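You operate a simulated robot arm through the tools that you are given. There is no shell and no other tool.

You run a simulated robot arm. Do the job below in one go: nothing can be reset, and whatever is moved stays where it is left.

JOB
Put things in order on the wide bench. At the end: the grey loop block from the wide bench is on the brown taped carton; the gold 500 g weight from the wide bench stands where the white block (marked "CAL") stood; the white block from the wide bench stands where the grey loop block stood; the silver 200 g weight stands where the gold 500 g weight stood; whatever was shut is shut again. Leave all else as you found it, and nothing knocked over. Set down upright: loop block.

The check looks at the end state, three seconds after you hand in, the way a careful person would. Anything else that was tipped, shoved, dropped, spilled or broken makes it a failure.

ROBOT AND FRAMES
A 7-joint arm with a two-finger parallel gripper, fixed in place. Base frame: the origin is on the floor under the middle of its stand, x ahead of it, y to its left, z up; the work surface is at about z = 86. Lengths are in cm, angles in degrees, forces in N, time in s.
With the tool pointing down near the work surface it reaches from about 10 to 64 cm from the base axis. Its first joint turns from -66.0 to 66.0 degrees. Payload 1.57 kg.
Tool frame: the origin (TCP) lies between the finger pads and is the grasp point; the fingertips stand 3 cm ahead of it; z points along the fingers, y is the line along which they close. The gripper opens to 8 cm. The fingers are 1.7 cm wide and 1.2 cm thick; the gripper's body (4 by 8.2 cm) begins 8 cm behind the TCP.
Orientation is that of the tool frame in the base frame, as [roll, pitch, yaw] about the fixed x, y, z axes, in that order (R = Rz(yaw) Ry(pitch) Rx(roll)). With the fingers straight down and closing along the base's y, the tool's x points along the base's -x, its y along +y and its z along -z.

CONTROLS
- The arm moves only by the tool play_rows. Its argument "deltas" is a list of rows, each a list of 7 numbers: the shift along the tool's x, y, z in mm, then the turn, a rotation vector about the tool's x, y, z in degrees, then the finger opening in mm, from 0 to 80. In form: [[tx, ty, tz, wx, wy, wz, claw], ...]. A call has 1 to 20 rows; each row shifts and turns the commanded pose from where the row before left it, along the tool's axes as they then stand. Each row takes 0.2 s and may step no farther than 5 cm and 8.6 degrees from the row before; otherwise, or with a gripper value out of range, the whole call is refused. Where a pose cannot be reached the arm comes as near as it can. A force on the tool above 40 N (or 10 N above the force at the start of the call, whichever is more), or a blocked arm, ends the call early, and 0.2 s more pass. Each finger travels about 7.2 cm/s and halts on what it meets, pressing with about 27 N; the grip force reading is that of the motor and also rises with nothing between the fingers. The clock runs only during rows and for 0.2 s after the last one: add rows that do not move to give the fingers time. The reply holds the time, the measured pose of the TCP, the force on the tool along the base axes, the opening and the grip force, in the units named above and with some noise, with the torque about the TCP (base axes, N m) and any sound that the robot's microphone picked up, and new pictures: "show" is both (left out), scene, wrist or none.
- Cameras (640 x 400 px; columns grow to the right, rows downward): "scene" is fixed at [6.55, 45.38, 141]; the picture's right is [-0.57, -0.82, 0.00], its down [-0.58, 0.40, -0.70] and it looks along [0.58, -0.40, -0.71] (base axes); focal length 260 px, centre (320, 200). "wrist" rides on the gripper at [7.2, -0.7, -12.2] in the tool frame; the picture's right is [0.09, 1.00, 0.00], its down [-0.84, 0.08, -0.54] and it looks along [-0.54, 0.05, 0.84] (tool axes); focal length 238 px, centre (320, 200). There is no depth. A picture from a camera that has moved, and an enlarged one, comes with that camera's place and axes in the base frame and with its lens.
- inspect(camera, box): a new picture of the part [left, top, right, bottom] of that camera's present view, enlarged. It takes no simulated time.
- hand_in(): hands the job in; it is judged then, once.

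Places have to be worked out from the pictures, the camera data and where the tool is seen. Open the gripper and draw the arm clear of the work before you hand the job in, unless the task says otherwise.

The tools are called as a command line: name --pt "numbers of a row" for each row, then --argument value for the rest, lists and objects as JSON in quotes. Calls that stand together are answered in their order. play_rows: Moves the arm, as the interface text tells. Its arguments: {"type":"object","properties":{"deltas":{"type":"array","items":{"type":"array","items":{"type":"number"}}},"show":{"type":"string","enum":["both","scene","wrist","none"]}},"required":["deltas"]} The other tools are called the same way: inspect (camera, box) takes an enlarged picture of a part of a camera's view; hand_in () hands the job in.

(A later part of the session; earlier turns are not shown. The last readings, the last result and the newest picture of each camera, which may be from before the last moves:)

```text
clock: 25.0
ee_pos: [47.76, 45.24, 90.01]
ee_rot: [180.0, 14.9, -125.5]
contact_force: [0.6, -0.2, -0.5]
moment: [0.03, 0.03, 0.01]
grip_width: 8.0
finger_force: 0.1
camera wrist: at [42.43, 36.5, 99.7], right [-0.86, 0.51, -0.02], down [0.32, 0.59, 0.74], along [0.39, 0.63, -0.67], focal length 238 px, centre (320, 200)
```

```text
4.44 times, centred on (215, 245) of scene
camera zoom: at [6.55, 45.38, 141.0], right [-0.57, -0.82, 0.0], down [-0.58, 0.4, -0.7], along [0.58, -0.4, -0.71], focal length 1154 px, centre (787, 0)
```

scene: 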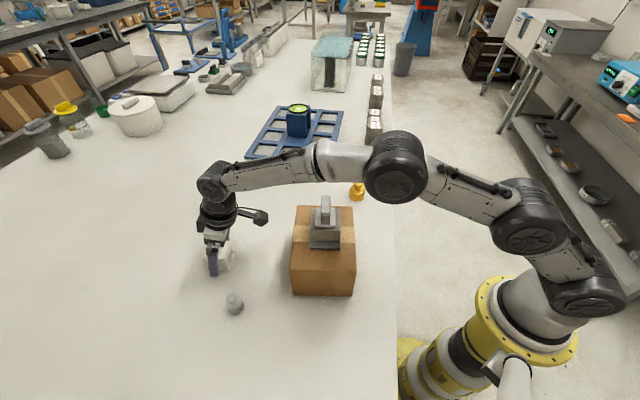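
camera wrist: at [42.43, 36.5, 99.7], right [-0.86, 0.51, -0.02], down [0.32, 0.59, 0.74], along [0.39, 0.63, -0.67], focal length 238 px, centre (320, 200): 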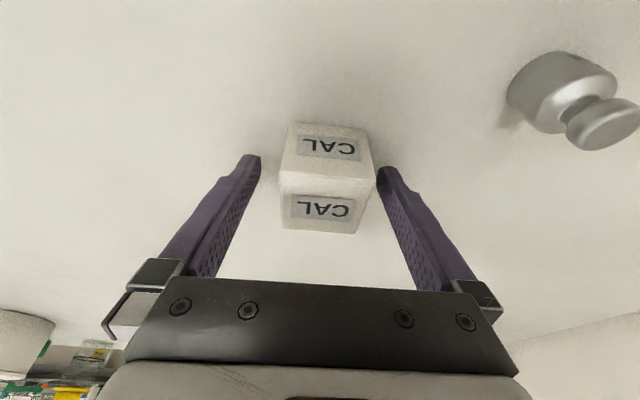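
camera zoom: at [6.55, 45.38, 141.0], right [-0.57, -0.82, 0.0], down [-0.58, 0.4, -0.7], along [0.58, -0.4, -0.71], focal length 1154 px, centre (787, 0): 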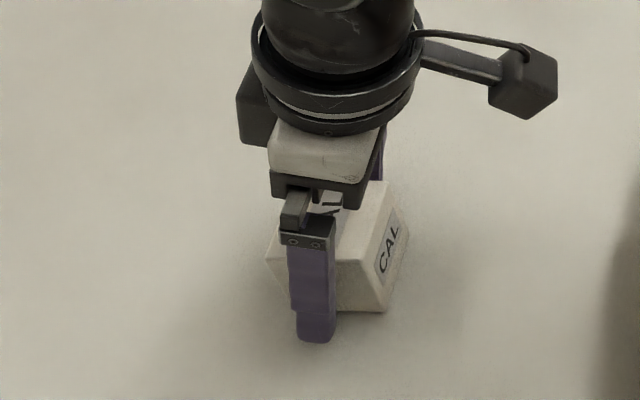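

The cube sits between the fingers with the tips about 0.5 cm above the bench. I close on it.

play_rows --pt "0 1.5 0 0 0 0 80" --pt "0 0 0 0 0 0 60" --pt "0 0 0 0 0 0 45" --pt "0 0 0 0 0 0 30" --pt "0 0 0 0 0 0 20" --pt "0 0 0 0 0 0 20"

inspect --camera "wrist" --box '[220, 60, 420, 260]'

```text
clock: 26.4
ee_pos: [47.54, 45.23, 90.0]
ee_rot: [180.0, 15.1, -125.4]
contact_force: [-0.7, 1.4, 1.3]
moment: [0.0, -0.04, 0.05]
grip_width: 4.97
finger_force: 26.7
camera wrist: at [42.32, 36.62, 99.75], right [-0.86, 0.51, -0.02], down [0.32, 0.59, 0.74], along [0.39, 0.63, -0.67], focal length 238 px, centre (320, 200)
```

scene: 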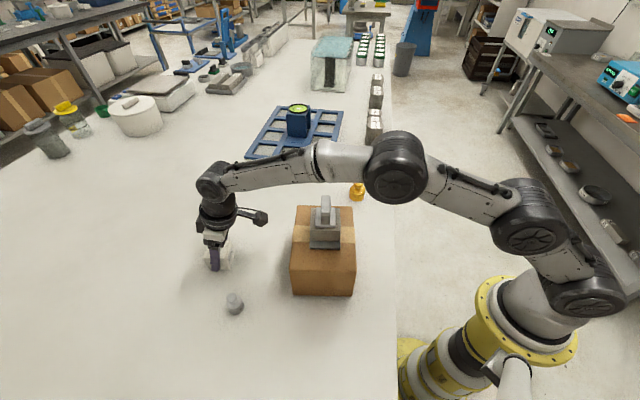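
wrist: 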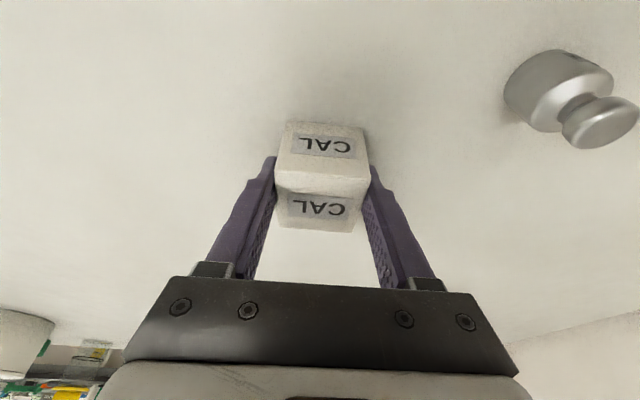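

```text
2.00 times, centred on (320, 160) of wrist
camera zoom: at [42.32, 36.62, 99.75], right [-0.86, 0.51, -0.02], down [0.32, 0.59, 0.74], along [0.39, 0.63, -0.67], focal length 477 px, centre (320, 280)
```

zoom: 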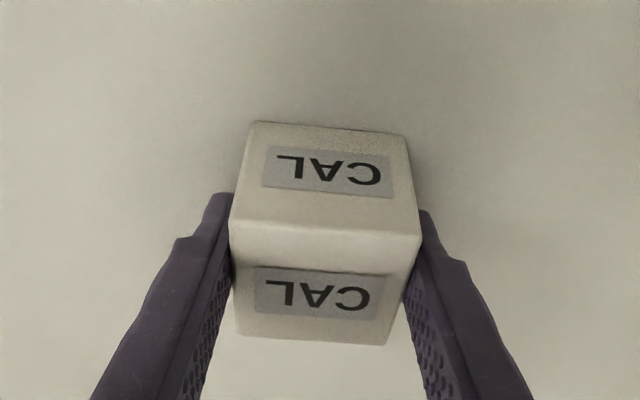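

Gripped at 4.97 cm, so it is a 5 cm cube. I lift it 2 cm to check the hold.

play_rows --pt "-1 0 -3.9 0 0 0 20" --pt "-1.6 0 -5.8 0 0 0 20" --pt "-2.6 0 -9.7 0 0 0 20" --pt "0 0 0 0 0 0 20" --pt "0 0 0 0 0 0 20"

inspect --camera "scene" --box '[170, 200, 260, 290]'

```text
clock: 27.6
ee_pos: [47.57, 45.25, 92.0]
ee_rot: [180.0, 15.0, -125.6]
contact_force: [0.0, -0.2, -1.7]
moment: [0.02, -0.01, 0.0]
grip_width: 4.98
finger_force: 27.2
camera wrist: at [42.34, 36.58, 101.73], right [-0.86, 0.51, -0.02], down [0.32, 0.59, 0.74], along [0.39, 0.63, -0.67], focal length 238 px, centre (320, 200)
```

scene: 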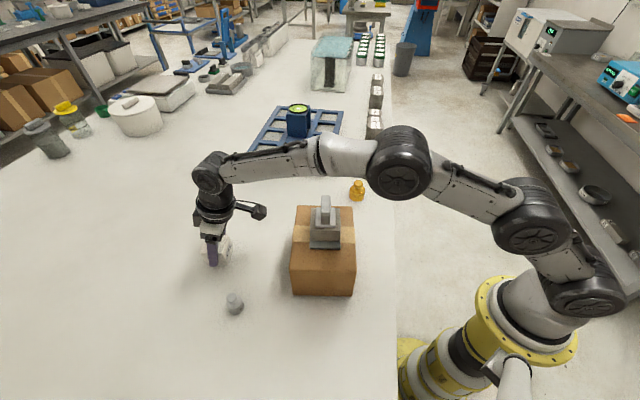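
wrist: 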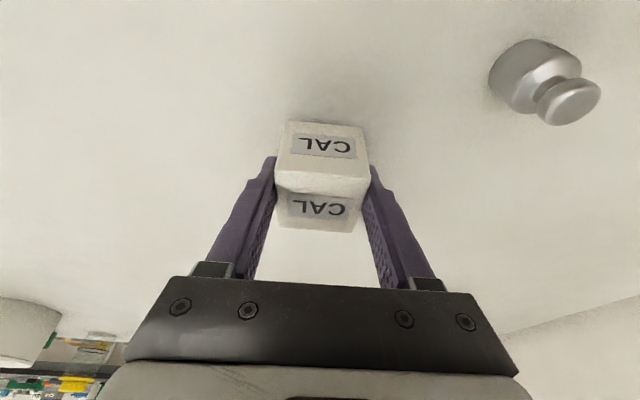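

```text
4.44 times, centred on (215, 245) of scene
camera zoom: at [6.56, 45.38, 141.0], right [-0.57, -0.82, 0.0], down [-0.58, 0.4, -0.7], along [0.58, -0.4, -0.71], focal length 1154 px, centre (787, 0)
```

zoom: 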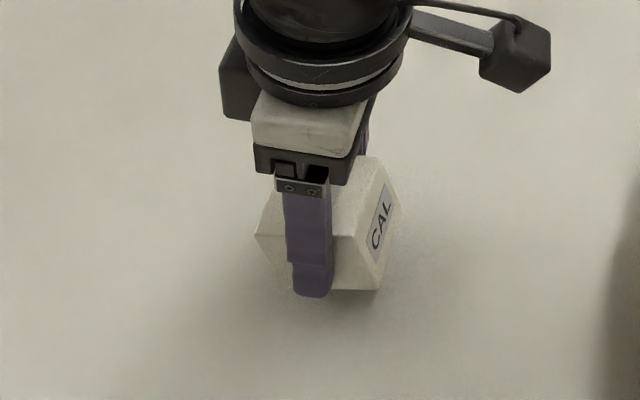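

Held firmly and level. I raise it to z≈98 and carry it across to above the loop block's former spot at (56.27, 25.75).

play_rows --pt "-7.8 0 -29 0 0 0 20" --pt "-7.8 0 -29 0 0 0 20" --pt "13.5 -23 -3.6 0 0 0 20" --pt "13.5 -23 -3.6 0 0 0 20" --pt "13.5 -23 -3.6 0 0 0 20" --pt "13.5 -23 -3.6 0 0 0 20" --pt "13.5 -23 -3.6 0 0 0 20" --pt "13.5 -23 -3.6 0 0 0 20" --pt "13.5 -23 -3.6 0 0 0 20" --pt "13.5 -23 -3.6 0 0 0 20" --pt "0 0 0 0 0 0 20" --pt "0 0 0 0 0 0 20"

inspect --camera "scene" --box '[230, 120, 370, 260]'

```text
clock: 30.2
ee_pos: [56.27, 25.42, 98.06]
ee_rot: [180.0, 15.0, -125.5]
contact_force: [-0.9, 0.0, -1.4]
moment: [0.0, 0.04, 0.0]
grip_width: 4.94
finger_force: 27.6
camera wrist: at [50.99, 16.76, 107.82], right [-0.86, 0.51, -0.02], down [0.32, 0.59, 0.74], along [0.39, 0.63, -0.67], focal length 238 px, centre (320, 200)
```

scene: 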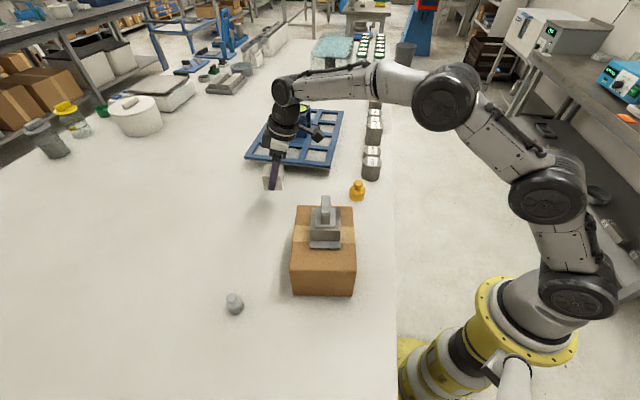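
wrist: 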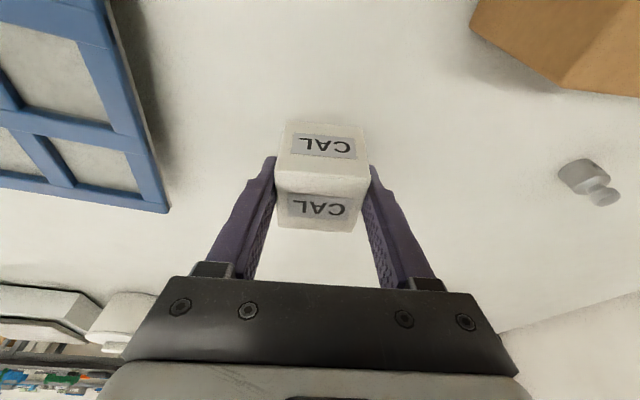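

```text
2.86 times, centred on (300, 190) of scene
camera zoom: at [6.56, 45.38, 141.0], right [-0.57, -0.82, 0.0], down [-0.58, 0.4, -0.7], along [0.58, -0.4, -0.71], focal length 742 px, centre (377, 229)
```

zoom: 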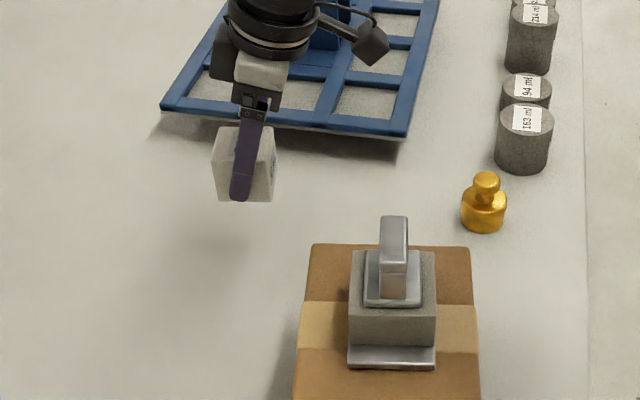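

The cube hovers about 1–2 mm off its target laterally. I correct that and lower to just above the bench.

play_rows --pt "4.1 0.4 15 0 0 0 20" --pt "4.1 0.4 15 0 0 0 20" --pt "4.1 0.4 15 0 0 0 20" --pt "4.1 0.4 15 0 0 0 20" --pt "4.1 0.4 15 0 0 0 20" --pt "0 0 0 0 0 0 20" --pt "0 0 0 0 0 0 20"

inspect --camera "scene" --box '[240, 140, 330, 230]'

```text
clock: 31.8
ee_pos: [56.0, 25.43, 90.19]
ee_rot: [-179.9, 15.1, -125.4]
contact_force: [1.3, -0.4, -1.4]
moment: [-0.01, -0.02, 0.0]
grip_width: 4.97
finger_force: 27.2
camera wrist: at [50.78, 16.82, 99.91], right [-0.86, 0.51, -0.02], down [0.32, 0.59, 0.74], along [0.39, 0.63, -0.67], focal length 238 px, centre (320, 200)
```

scene: 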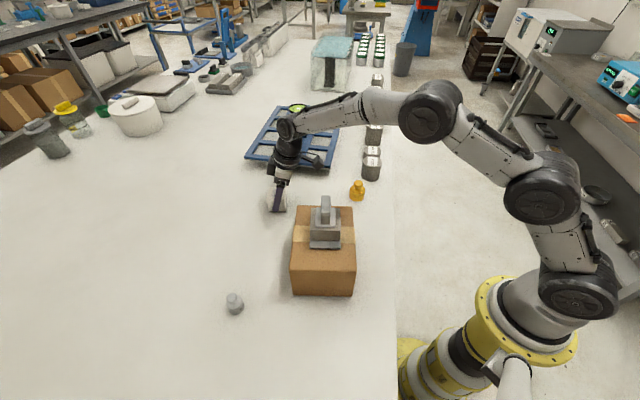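
wrist: 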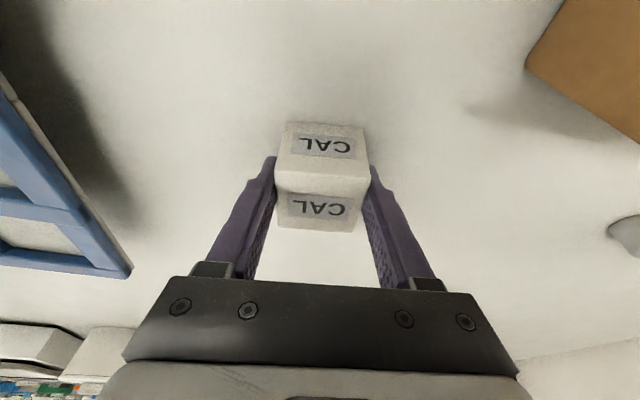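

```text
4.44 times, centred on (285, 185) of scene
camera zoom: at [6.56, 45.38, 141.0], right [-0.57, -0.82, 0.0], down [-0.58, 0.4, -0.7], along [0.58, -0.4, -0.71], focal length 1154 px, centre (476, 267)
```

zoom: 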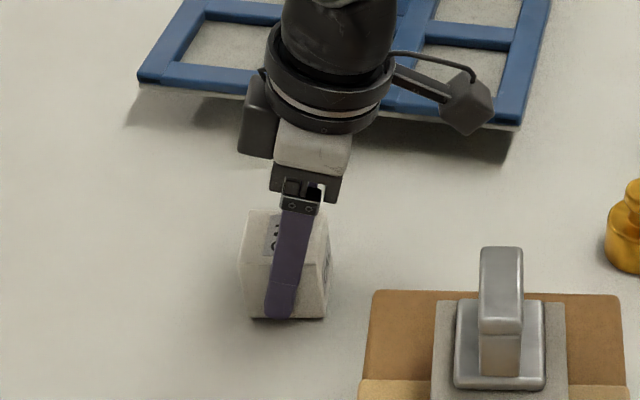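

The cube is now centred at about (56.22, 25.71), some 1.5 mm above the bench. I lower it gently to contact.

play_rows --pt "0.26 0 0.97 0 0 0 20" --pt "0.15 0 0.6 0 0 0 20" --pt "0 0 0 0 0 0 20" --pt "0 0 0 0 0 0 20" --show "none"

```text
clock: 32.8
ee_pos: [55.99, 25.44, 90.04]
ee_rot: [180.0, 15.0, -125.3]
contact_force: [-0.1, -0.1, -0.8]
moment: [-0.02, -0.05, -0.02]
grip_width: 4.95
finger_force: 27.4
```

The force only changed slightly, so I lower another fraction of a millimetre.

play_rows --pt "0.2 0 0.7 0 0 0 20" --pt "0 0 0 0 0 0 20" --pt "0 0 0 0 0 0 20" --show "none"

```text
clock: 33.6
ee_pos: [55.98, 25.45, 89.98]
ee_rot: [180.0, 15.0, -125.5]
contact_force: [0.4, -0.6, 1.5]
moment: [-0.05, -0.01, -0.02]
grip_width: 4.97
finger_force: 27.0
```

The force has turned positive at +1.5 N, so the cube is resting on the bench. I open the fingers gradually and check.

play_rows --pt "0 0 0 0 0 0 52" --pt "0 0 0 0 0 0 58" --pt "0 0 0 0 0 0 70" --pt "0 0 0 0 0 0 80" --pt "0 0 0 0 0 0 80"

inspect --camera "wrist" --box '[220, 60, 420, 260]'

```text
clock: 34.8
ee_pos: [56.04, 25.5, 90.13]
ee_rot: [180.0, 15.0, -125.5]
contact_force: [-0.1, -0.2, 0.4]
moment: [-0.01, 0.01, -0.01]
grip_width: 8.04
finger_force: 0.3
camera wrist: at [50.72, 16.88, 99.72], right [-0.86, 0.51, -0.02], down [0.32, 0.59, 0.74], along [0.39, 0.63, -0.67], focal length 238 px, centre (320, 200)
```

scene: 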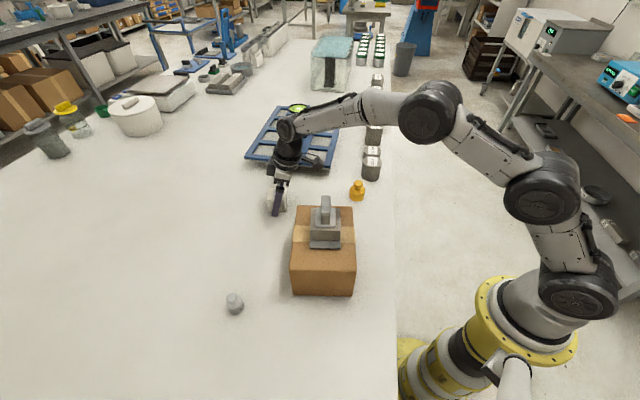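
wrist: 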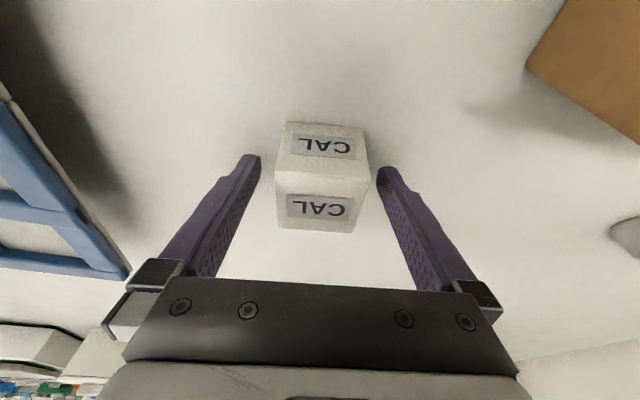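

```text
2.00 times, centred on (320, 160) of wrist
camera zoom: at [50.72, 16.88, 99.72], right [-0.86, 0.51, -0.02], down [0.32, 0.59, 0.74], along [0.39, 0.63, -0.67], focal length 477 px, centre (320, 280)
```

zoom: 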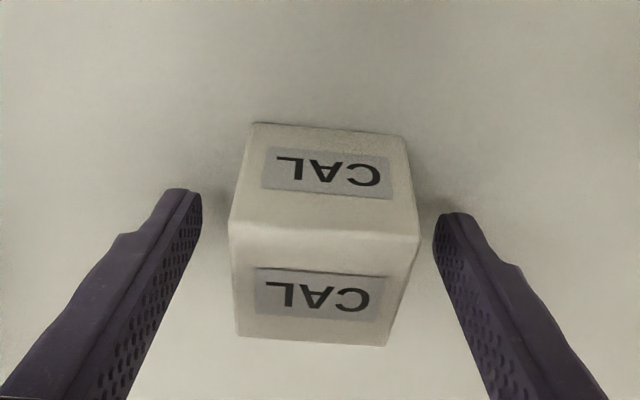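

The CAL cube stands where the loop block was. I back straight up, swing the tool toward the gold weight keeping the 15° tilt, and stop above it.

play_rows --pt "-4 0 -15 0 0 0 80" --pt "-11 0 -41 0 0 0 80" --pt "-11 0 -41 0 0 0 80" --pt "0 0 0 2.12 0 7.92 80" --pt "0 0 0 2.12 0 7.92 80" --pt "0 0 0 2.12 0 7.92 80" --pt "0 0 0 2.12 0 7.92 80" --pt "0 0 0 2.12 0 7.92 80" --pt "0 0 0 2.12 0 7.92 80" --pt "14.3 -25.2 -5.1 0 0 0 80" --pt "14.3 -25.2 -5.1 0 0 0 80" --pt "14.3 -25.2 -5.1 0 0 0 80" --pt "14.3 -25.2 -5.1 0 0 0 80" --pt "14.3 -25.2 -5.1 0 0 0 80" --pt "14.3 -25.2 -5.1 0 0 0 80" --pt "14.3 -25.2 -5.1 0 0 0 80" --pt "14.3 -25.2 -5.1 0 0 0 80" --pt "0 0 0 0 0 0 80" --pt "0 0 0 0 0 0 80"

inspect --camera "wrist" --box '[220, 20, 420, 220]'

inspect --camera "scene" --box '[230, 100, 410, 260]'

```text
clock: 38.8
ee_pos: [45.76, 4.36, 101.02]
ee_rot: [-180.0, 15.0, -174.7]
contact_force: [0.1, -0.4, 0.5]
moment: [0.01, 0.02, 0.01]
grip_width: 7.98
finger_force: 0.1
camera wrist: at [35.87, 2.72, 110.61], right [-0.18, 0.98, -0.02], down [0.66, 0.14, 0.74], along [0.73, 0.12, -0.67], focal length 238 px, centre (320, 200)
```

scene: 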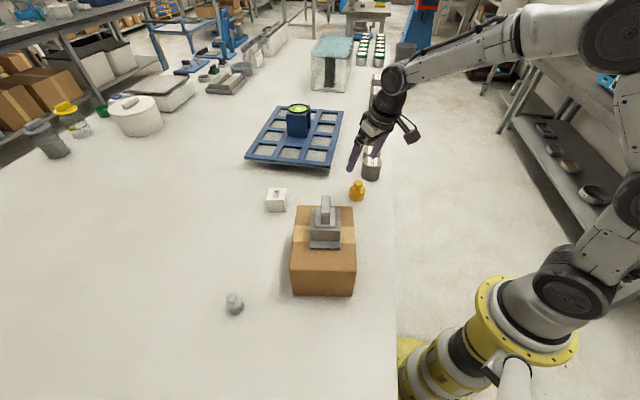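
wrist: 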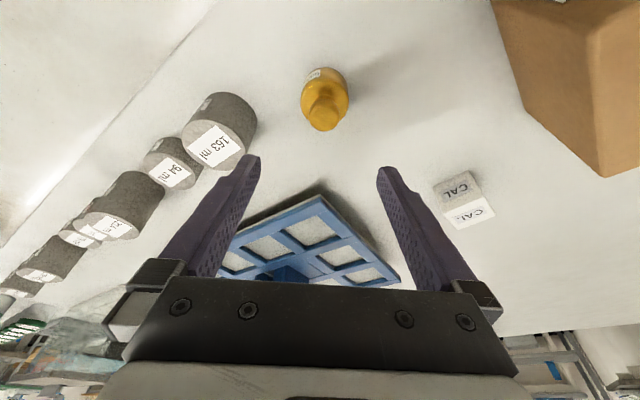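

```text
2.00 times, centred on (320, 120) of wrist
camera zoom: at [35.87, 2.72, 110.61], right [-0.18, 0.98, -0.02], down [0.66, 0.14, 0.74], along [0.73, 0.12, -0.67], focal length 477 px, centre (320, 360)
```

zoom: 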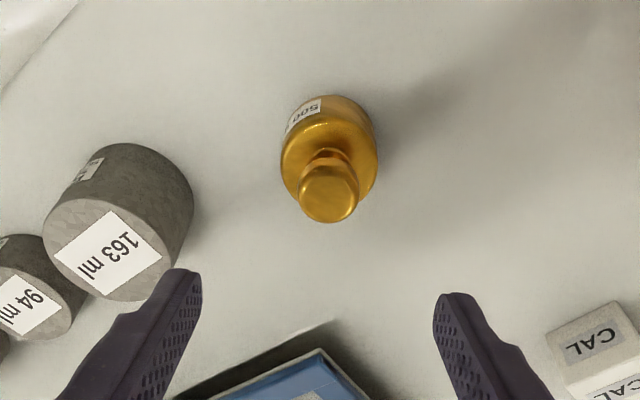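

```text
2.50 times, centred on (320, 180) of scene
camera zoom: at [6.55, 45.38, 141.0], right [-0.57, -0.82, 0.0], down [-0.58, 0.4, -0.7], along [0.58, -0.4, -0.71], focal length 649 px, centre (320, 250)
```

zoom: 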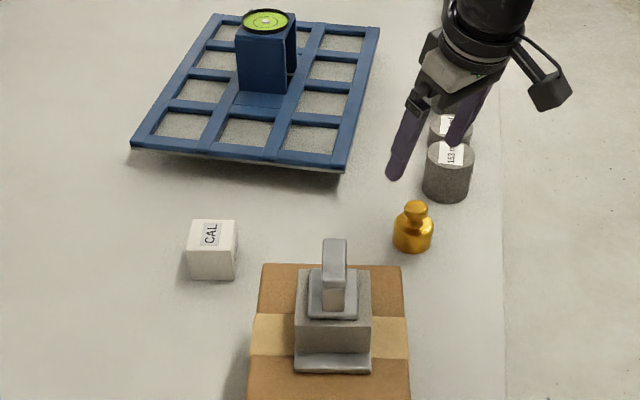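

All objects look undisturbed. I zoom closely on the gold weight from both cameras to pin down its centre.

inspect --camera "wrist" --box '[290, 55, 360, 140]'

inspect --camera "scene" --box '[341, 175, 373, 207]'

```text
4.71 times, centred on (325, 98) of wrist
camera zoom: at [35.87, 2.72, 110.61], right [-0.18, 0.98, -0.02], down [0.66, 0.14, 0.74], along [0.73, 0.12, -0.67], focal length 1122 px, centre (296, 682)
```

zoom: 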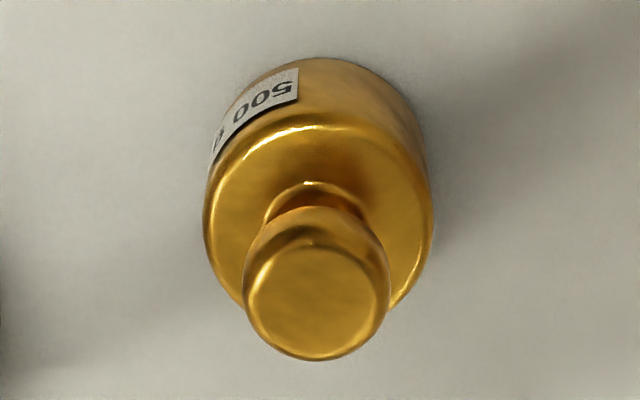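

```text
12.50 times, centred on (357, 191) of scene
camera zoom: at [6.55, 45.38, 141.0], right [-0.57, -0.82, 0.0], down [-0.58, 0.4, -0.7], along [0.58, -0.4, -0.71], focal length 3247 px, centre (-142, 312)
```

zoom: 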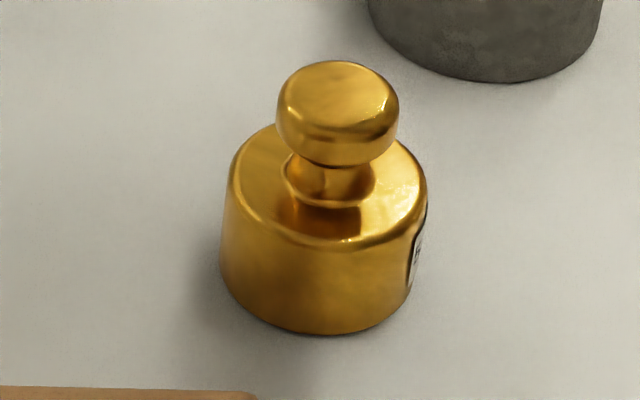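

Gold centre estimate is (46.4, 4.45), body diameter about 4.6 cm and body top z≈88.8. The tool is already lined up with it, so I lower most of the way with the fingers straddling it.

play_rows --pt "5.2 0.1 19.3 0 0 0 80" --pt "5.2 0.1 19.3 0 0 0 80" --pt "5.2 0.1 19.3 0 0 0 80" --pt "5.2 0.1 19.3 0 0 0 80" --pt "0 0 0 0 0 0 80" --pt "0 0 0 0 0 0 80"

inspect --camera "wrist" --box '[220, 60, 420, 260]'

inspect --camera "scene" --box '[310, 120, 410, 220]'

```text
clock: 40.2
ee_pos: [45.81, 4.36, 92.86]
ee_rot: [-180.0, 15.0, -174.6]
contact_force: [0.5, 0.0, 0.6]
moment: [0.03, -0.02, 0.02]
grip_width: 7.99
finger_force: 0.0
camera wrist: at [35.86, 2.8, 102.65], right [-0.18, 0.98, -0.02], down [0.66, 0.14, 0.74], along [0.73, 0.12, -0.67], focal length 238 px, centre (320, 200)
```

scene: 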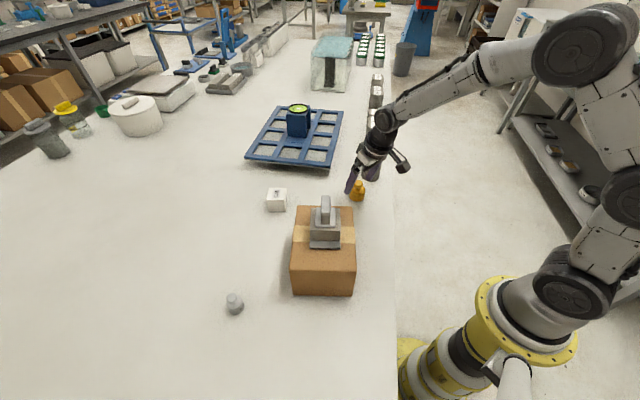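
wrist: 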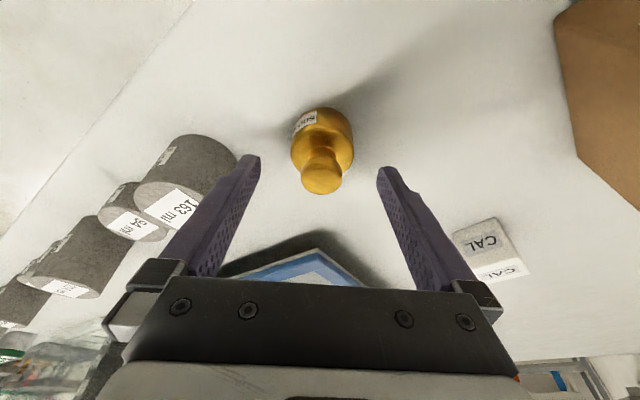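

```text
2.00 times, centred on (320, 160) of wrist
camera zoom: at [35.86, 2.8, 102.65], right [-0.18, 0.98, -0.02], down [0.66, 0.14, 0.74], along [0.73, 0.12, -0.67], focal length 477 px, centre (320, 280)
```

zoom: 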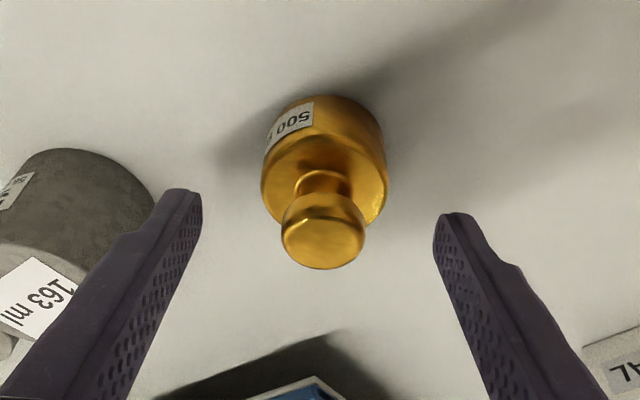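

```text
4.00 times, centred on (360, 170) of scene
camera zoom: at [6.55, 45.38, 141.0], right [-0.57, -0.82, 0.0], down [-0.58, 0.4, -0.7], along [0.58, -0.4, -0.71], focal length 1039 px, centre (160, 320)
```

zoom: 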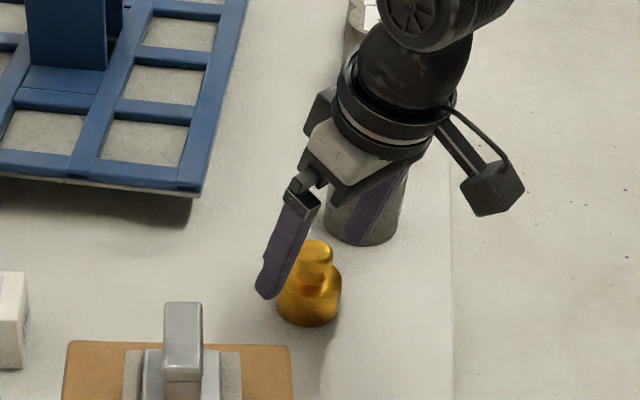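

Gold is centred between the fingers within about 1 mm. I lower the last 3 cm and close on the body.

play_rows --pt "3.9 0 14.5 0 0 0 80" --pt "3.9 0 14.5 0 0 0 80" --pt "0 0 0 0 0 0 80" --pt "0 0 0 0 0 0 80"

inspect --camera "wrist" --box '[220, 100, 420, 260]'

inspect --camera "scene" --box '[320, 150, 390, 220]'

```text
clock: 41.2
ee_pos: [45.8, 4.46, 90.07]
ee_rot: [180.0, 15.0, -174.6]
contact_force: [0.1, 0.6, 1.0]
moment: [0.02, 0.0, -0.01]
grip_width: 8.01
finger_force: 0.0
camera wrist: at [35.87, 2.74, 99.74], right [-0.18, 0.98, -0.02], down [0.66, 0.14, 0.74], along [0.73, 0.12, -0.67], focal length 238 px, centre (320, 200)
```

scene: 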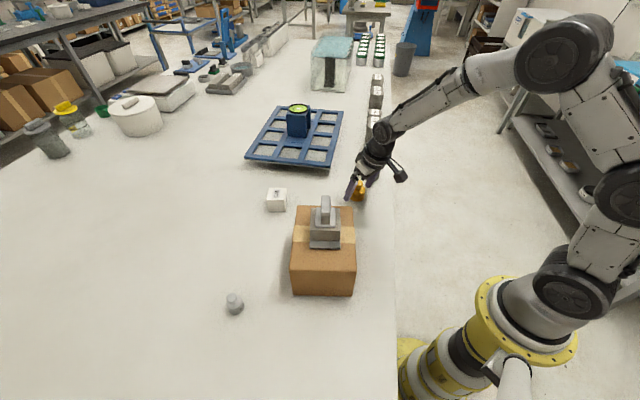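
wrist: 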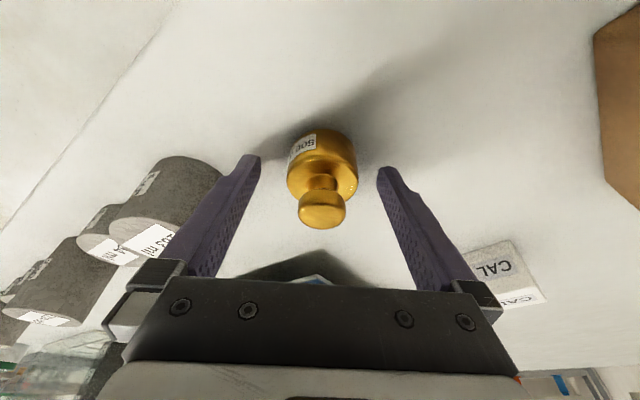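

```text
2.50 times, centred on (320, 180) of wrist
camera zoom: at [35.87, 2.74, 99.74], right [-0.18, 0.98, -0.02], down [0.66, 0.14, 0.74], along [0.73, 0.12, -0.67], focal length 596 px, centre (320, 250)
```

zoom: 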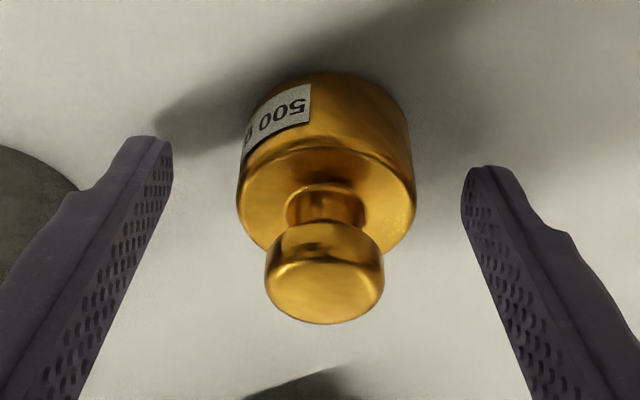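

```text
5.71 times, centred on (355, 185) of scene
camera zoom: at [6.55, 45.38, 141.0], right [-0.57, -0.82, 0.0], down [-0.58, 0.4, -0.7], along [0.58, -0.4, -0.71], focal length 1484 px, centre (120, 286)
```

zoom: 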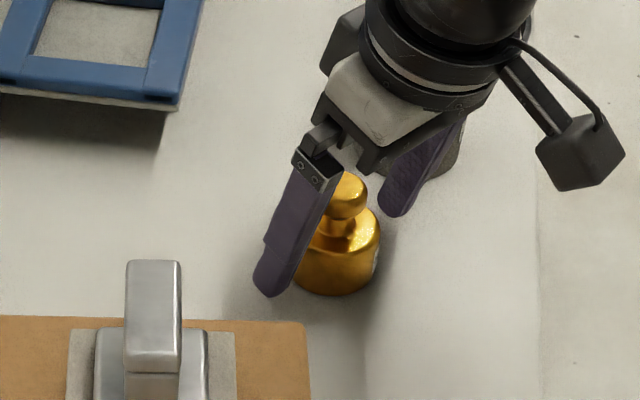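

The fingers straddle the gold body with tips just above the bench. I close now.

play_rows --pt "0 0 0 0 0 0 60" --pt "0 0 0 0 0 0 45" --pt "0 0 0 0 0 0 30" --pt "0 0 0 0 0 0 20" --pt "0 0 0 0 0 0 20" --pt "0 0 0 0 0 0 20"

inspect --camera "wrist" --box '[220, 100, 420, 260]'

inspect --camera "scene" --box '[320, 150, 390, 220]'

```text
clock: 42.6
ee_pos: [45.72, 4.35, 90.01]
ee_rot: [-179.9, 15.1, -174.7]
contact_force: [0.0, 0.7, 0.0]
moment: [0.03, 0.01, 0.01]
grip_width: 4.63
finger_force: 27.6
camera wrist: at [35.87, 2.74, 99.76], right [-0.18, 0.98, -0.02], down [0.66, 0.14, 0.74], along [0.73, 0.12, -0.67], focal length 238 px, centre (320, 200)
```

scene: 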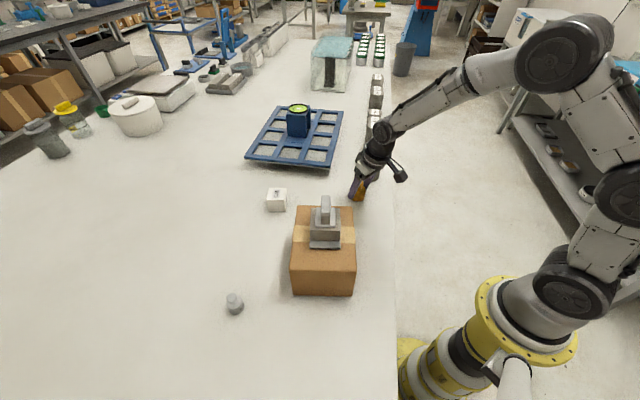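
wrist: 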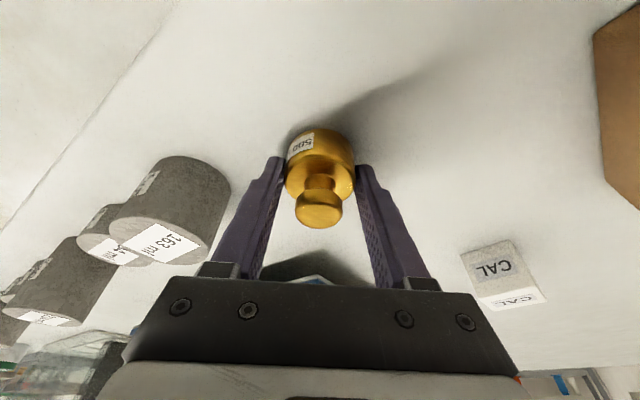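

```text
2.50 times, centred on (320, 180) of wrist
camera zoom: at [35.87, 2.74, 99.76], right [-0.18, 0.98, -0.02], down [0.66, 0.14, 0.74], along [0.73, 0.12, -0.67], focal length 596 px, centre (320, 250)
```

zoom: 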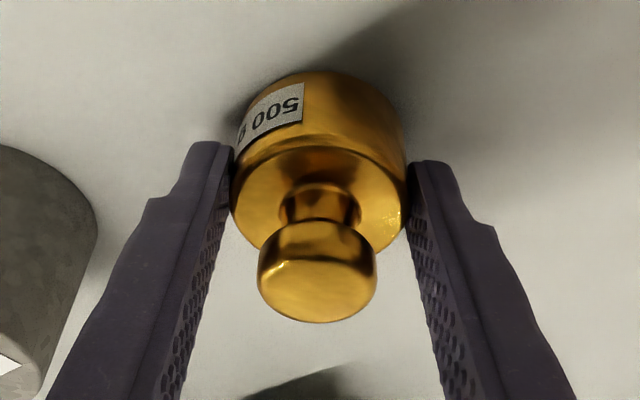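

```text
5.71 times, centred on (355, 185) of scene
camera zoom: at [6.55, 45.38, 141.0], right [-0.57, -0.82, 0.0], down [-0.58, 0.4, -0.7], along [0.58, -0.4, -0.71], focal length 1484 px, centre (120, 286)
```

zoom: 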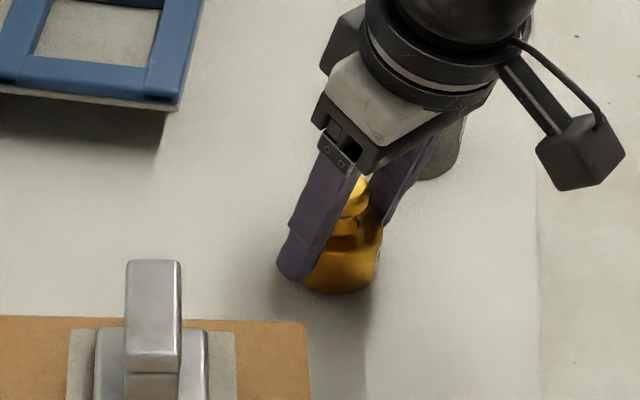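

Gripped at 4.63 cm. On closing, gold shifted about 2 mm, so its original centre was about (46.35, 4.53). I lift slowly to check the hold.

play_rows --pt "-1 0 -3.9 0 0 0 20" --pt "-1.6 0 -5.8 0 0 0 20" --pt "-2.6 0 -9.7 0 0 0 20" --pt "0 0 0 0 0 0 20" --pt "0 0 0 0 0 0 20"

inspect --camera "wrist" --box '[220, 100, 420, 260]'

inspect --camera "scene" --box '[320, 150, 390, 220]'

```text
clock: 43.8
ee_pos: [45.94, 4.34, 91.95]
ee_rot: [-180.0, 14.9, -174.7]
contact_force: [0.5, -0.1, -4.8]
moment: [0.01, 0.0, 0.0]
grip_width: 4.63
finger_force: 26.9
camera wrist: at [35.82, 2.75, 101.73], right [-0.18, 0.98, -0.02], down [0.66, 0.14, 0.74], along [0.73, 0.12, -0.67], focal length 238 px, centre (320, 200)
```

scene: 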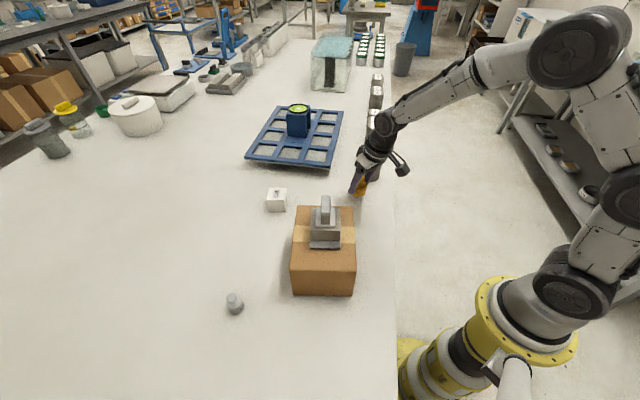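
wrist: 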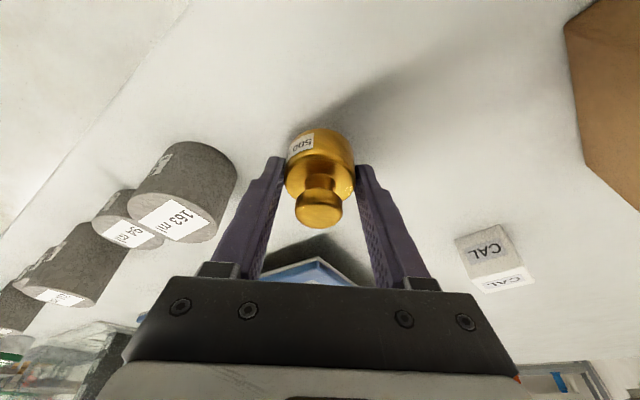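

```text
2.50 times, centred on (320, 180) of wrist
camera zoom: at [35.82, 2.75, 101.73], right [-0.18, 0.98, -0.02], down [0.66, 0.14, 0.74], along [0.73, 0.12, -0.67], focal length 596 px, centre (320, 250)
```

zoom: 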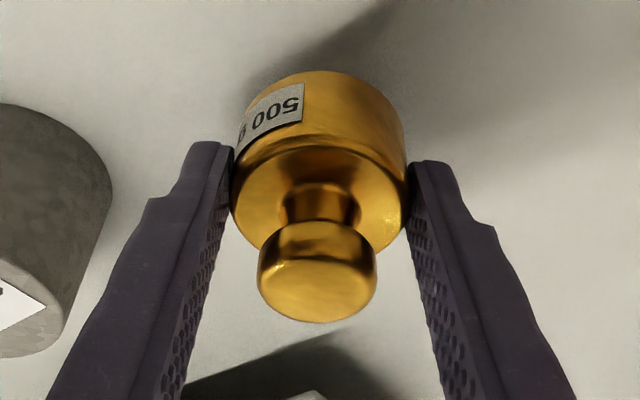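

```text
5.71 times, centred on (355, 185) of scene
camera zoom: at [6.56, 45.38, 141.0], right [-0.57, -0.82, 0.0], down [-0.58, 0.4, -0.7], along [0.58, -0.4, -0.71], focal length 1484 px, centre (120, 286)
```

zoom: 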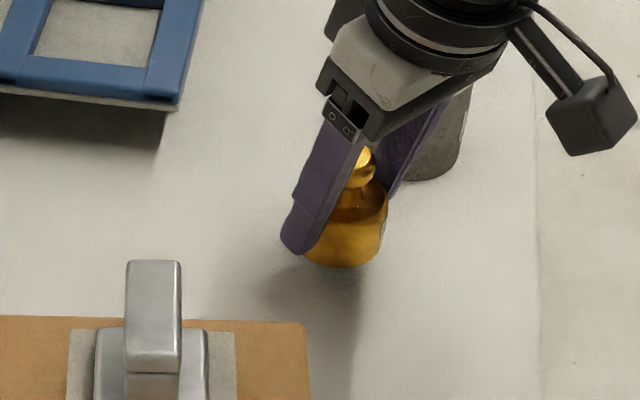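

The hold is stable at 0.5 kg with no slip. I raise to z≈104, move out to r≈58, and start sweeping toward the CAL block's old spot.

play_rows --pt "-6.2 0 -23.2 0 0 0 20" --pt "-6.2 0 -23.2 0 0 0 20" --pt "-6.2 0 -23.2 0 0 0 20" --pt "-6.2 0 -23.2 0 0 0 20" --pt "-6.2 0 -23.2 0 0 0 20" --pt "-29 0 7.8 0 0 0 20" --pt "-29 0 7.8 0 0 0 20" --pt "-29 0 7.8 0 0 0 20" --pt "-29 0 7.8 0 0 0 20" --pt "0.86 32.2 -0.2 -0.823 0 -3.072 20" --pt "0.86 32.2 -0.2 -0.823 0 -3.072 20" --pt "0.86 32.2 -0.2 -0.823 0 -3.072 20" --pt "0.86 32.2 -0.2 -0.823 0 -3.072 20" --pt "0.86 32.2 -0.2 -0.823 0 -3.072 20" --pt "0.86 32.2 -0.2 -0.823 0 -3.072 20" --pt "0 0 0 0 0 0 20"

```text
clock: 47.2
ee_pos: [52.72, 24.1, 104.02]
ee_rot: [180.0, 15.0, -155.5]
contact_force: [0.0, 0.4, -5.6]
moment: [-0.01, 0.04, 0.02]
grip_width: 4.65
finger_force: 26.9
camera wrist: at [43.89, 19.26, 113.78], right [-0.49, 0.87, -0.02], down [0.58, 0.35, 0.74], along [0.65, 0.35, -0.67], focal length 238 px, centre (320, 200)
```

scene: 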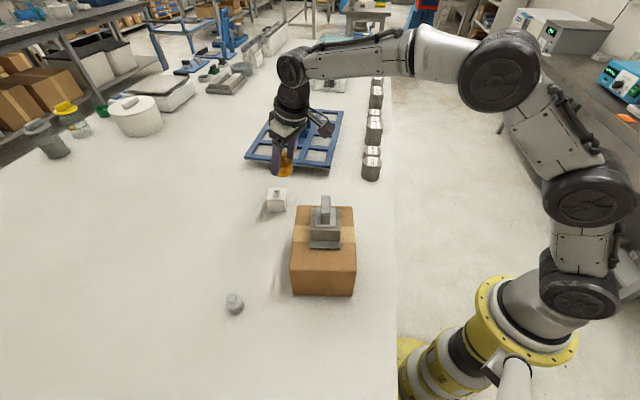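
wrist: 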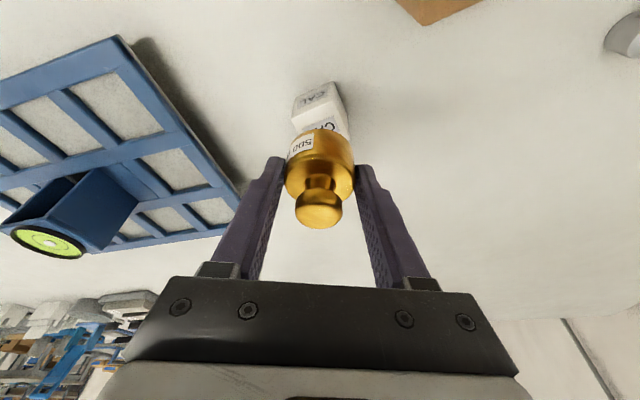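

On track and nothing near the load. I finish the sweep and extend out to above the target spot.

play_rows --pt "0.86 32.2 -0.2 -0.823 0 -3.072 20" --pt "0.86 32.2 -0.2 -0.823 0 -3.072 20" --pt "0.86 32.2 -0.2 -0.823 0 -3.072 20" --pt "0.86 32.2 -0.2 -0.823 0 -3.072 20" --pt "0.86 32.2 -0.2 -0.823 0 -3.072 20" --pt "0.86 32.2 -0.2 -0.823 0 -3.072 20" --pt "-24.3 0 6.5 0 0 0 20" --pt "-24.3 0 6.5 0 0 0 20" --pt "-24.3 0 6.5 0 0 0 20" --pt "0 0 0 0 0 0 20" --pt "0 0 0 0 0 0 20"

inspect --camera "wrist" --box '[220, 100, 420, 260]'

```text
clock: 49.6
ee_pos: [47.44, 45.34, 104.05]
ee_rot: [180.0, 14.9, -136.5]
contact_force: [-0.2, -0.3, -4.4]
moment: [-0.06, 0.02, 0.02]
grip_width: 4.63
finger_force: 26.6
camera wrist: at [40.78, 37.78, 113.79], right [-0.75, 0.66, -0.02], down [0.43, 0.52, 0.74], along [0.5, 0.54, -0.67], focal length 238 px, centre (320, 200)
```

scene: 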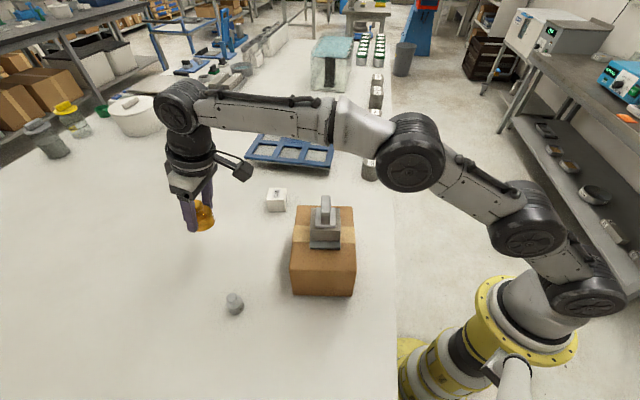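
wrist: 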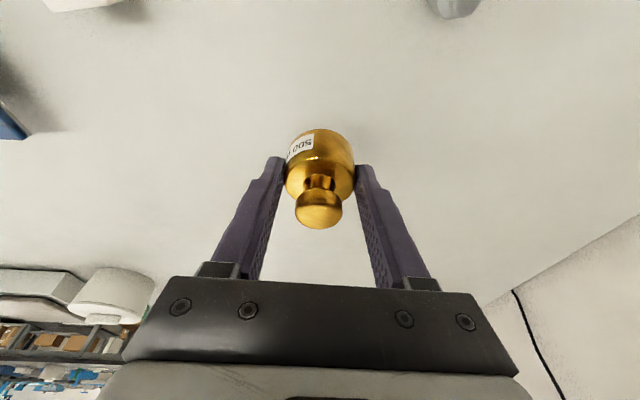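

```text
2.50 times, centred on (320, 180) of wrist
camera zoom: at [40.78, 37.78, 113.79], right [-0.75, 0.66, -0.02], down [0.43, 0.52, 0.74], along [0.5, 0.54, -0.67], focal length 596 px, centre (320, 250)
```

zoom: 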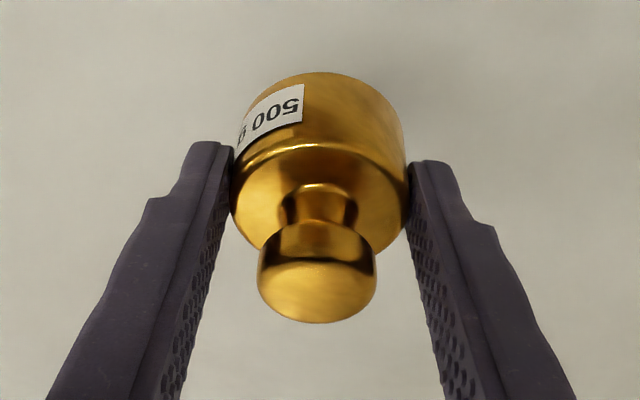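

Gold is about 2 mm from the desired line. I correct that and lower to just above the bench.

play_rows --pt "5.26 0.11 18.93 0 0 0 20" --pt "5.26 0.11 18.93 0 0 0 20" --pt "5.26 0.11 18.93 0 0 0 20" --pt "5.26 0.11 18.93 0 0 0 20" --pt "5.26 0.11 18.93 0 0 0 20" --pt "5.26 0.11 18.93 0 0 0 20" --pt "5.26 0.11 18.93 0 0 0 20" --pt "0 0 0 0 0 0 20" --pt "0 0 0 0 0 0 20"

inspect --camera "scene" --box '[170, 200, 260, 320]'

```text
clock: 51.6
ee_pos: [47.27, 45.25, 90.33]
ee_rot: [180.0, 15.0, -136.5]
contact_force: [-0.1, -0.5, -3.9]
moment: [0.01, 0.01, -0.02]
grip_width: 4.65
finger_force: 26.6
camera wrist: at [40.52, 37.77, 99.99], right [-0.75, 0.66, -0.02], down [0.43, 0.52, 0.74], along [0.5, 0.54, -0.67], focal length 238 px, centre (320, 200)
```

scene: 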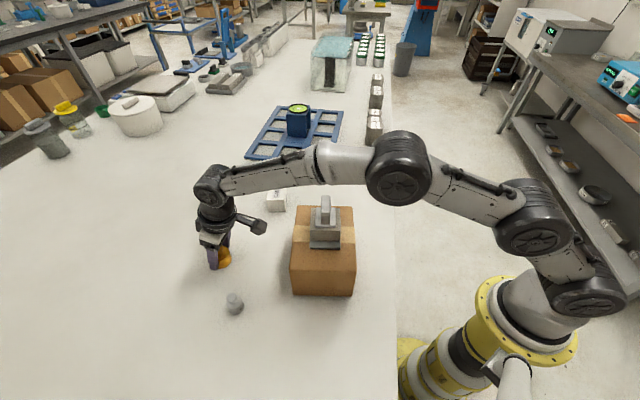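
wrist: 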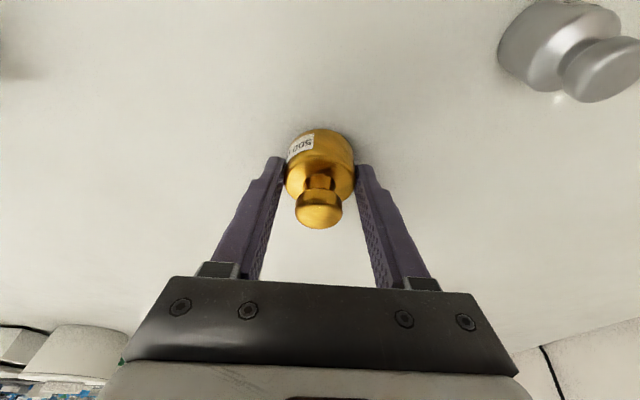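

```text
3.33 times, centred on (215, 260) of scene
camera zoom: at [6.56, 45.39, 141.0], right [-0.57, -0.82, 0.0], down [-0.58, 0.4, -0.7], along [0.58, -0.4, -0.71], focal length 866 px, centre (670, 0)
```

zoom: 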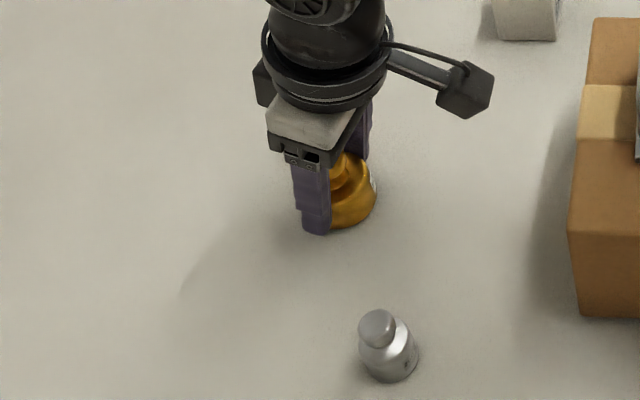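

Gold is at about (47.67, 45.52), roughly 2 mm above the bench. I set it down gently.

play_rows --pt "-0.1 0 1.5 0 0 0 20" --pt "0.2 0 0.6 0 0 0 20" --pt "0 0 0 0 0 0 20" --pt "0 0 0 0 0 0 20" --show "none"

```text
clock: 52.6
ee_pos: [47.39, 45.2, 90.04]
ee_rot: [-179.9, 15.0, -136.5]
contact_force: [0.6, 0.2, -5.3]
moment: [-0.02, 0.02, 0.02]
grip_width: 4.63
finger_force: 27.1
```

Still hanging at -5 N, so I continue down in sub-millimetre steps.

play_rows --pt "0.2 0 0.6 0 0 0 20" --pt "0 0 0 0 0 0 20" --pt "0 0 0 0 0 0 20" --show "none"

```text
clock: 53.4
ee_pos: [47.45, 45.37, 90.08]
ee_rot: [-179.9, 15.0, -136.5]
contact_force: [0.0, 0.1, -2.3]
moment: [-0.01, 0.09, -0.02]
grip_width: 4.62
finger_force: 27.4
```

Partial contact now at -2.3 N. One more small step.

play_rows --pt "0.15 0 0.5 0 0 0 20" --pt "0 0 0 0 0 0 20" --pt "0 0 0 0 0 0 20" --show "none"

```text
clock: 54.2
ee_pos: [47.43, 45.23, 90.03]
ee_rot: [-180.0, 15.1, -136.5]
contact_force: [-2.0, -3.5, 3.7]
moment: [-0.08, 0.24, 0.07]
grip_width: 4.66
finger_force: 27.1
```

The weight is now on the bench at +3.7 N. I open the fingers gradually and look.

play_rows --pt "0 0 0 0 0 0 49" --pt "0 0 0 0 0 0 55" --pt "0 0 0 0 0 0 68" --pt "0 0 0 0 0 0 80" --pt "0 0 0 0 0 0 80"

inspect --camera "wrist" --box '[220, 100, 420, 260]'

```text
clock: 55.4
ee_pos: [47.37, 45.27, 89.92]
ee_rot: [-180.0, 15.0, -136.6]
contact_force: [0.1, -0.2, 0.8]
moment: [0.02, -0.01, 0.02]
grip_width: 8.0
finger_force: 0.0
camera wrist: at [40.56, 37.8, 99.69], right [-0.75, 0.66, -0.02], down [0.43, 0.52, 0.74], along [0.5, 0.54, -0.67], focal length 238 px, centre (320, 200)
```

scene: 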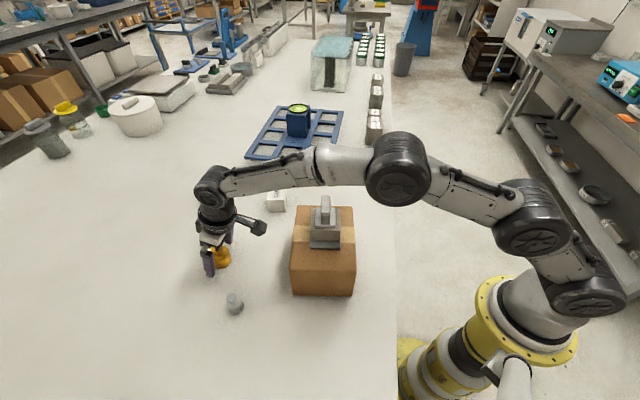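
wrist: 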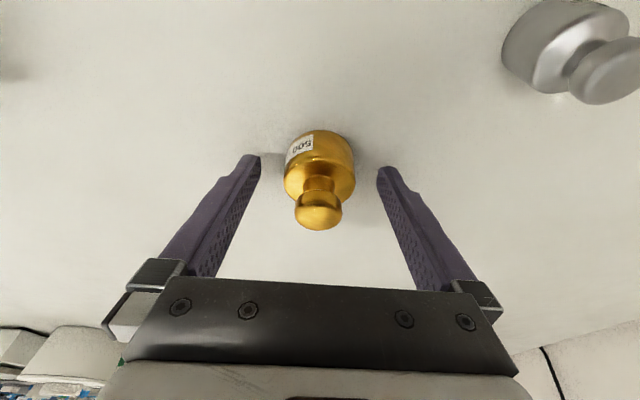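

```text
2.50 times, centred on (320, 180) of wrist
camera zoom: at [40.56, 37.8, 99.69], right [-0.75, 0.66, -0.02], down [0.43, 0.52, 0.74], along [0.5, 0.54, -0.67], focal length 596 px, centre (320, 250)
```

zoom: 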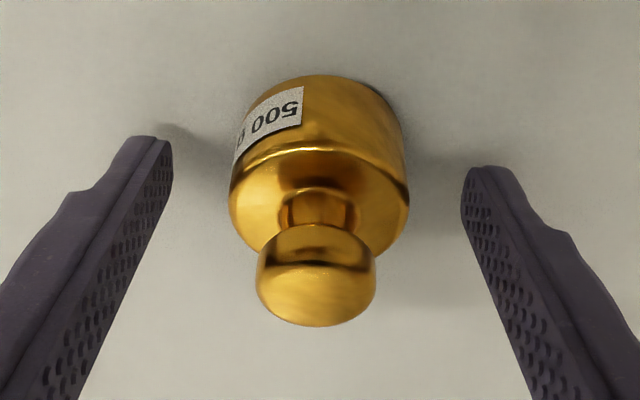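

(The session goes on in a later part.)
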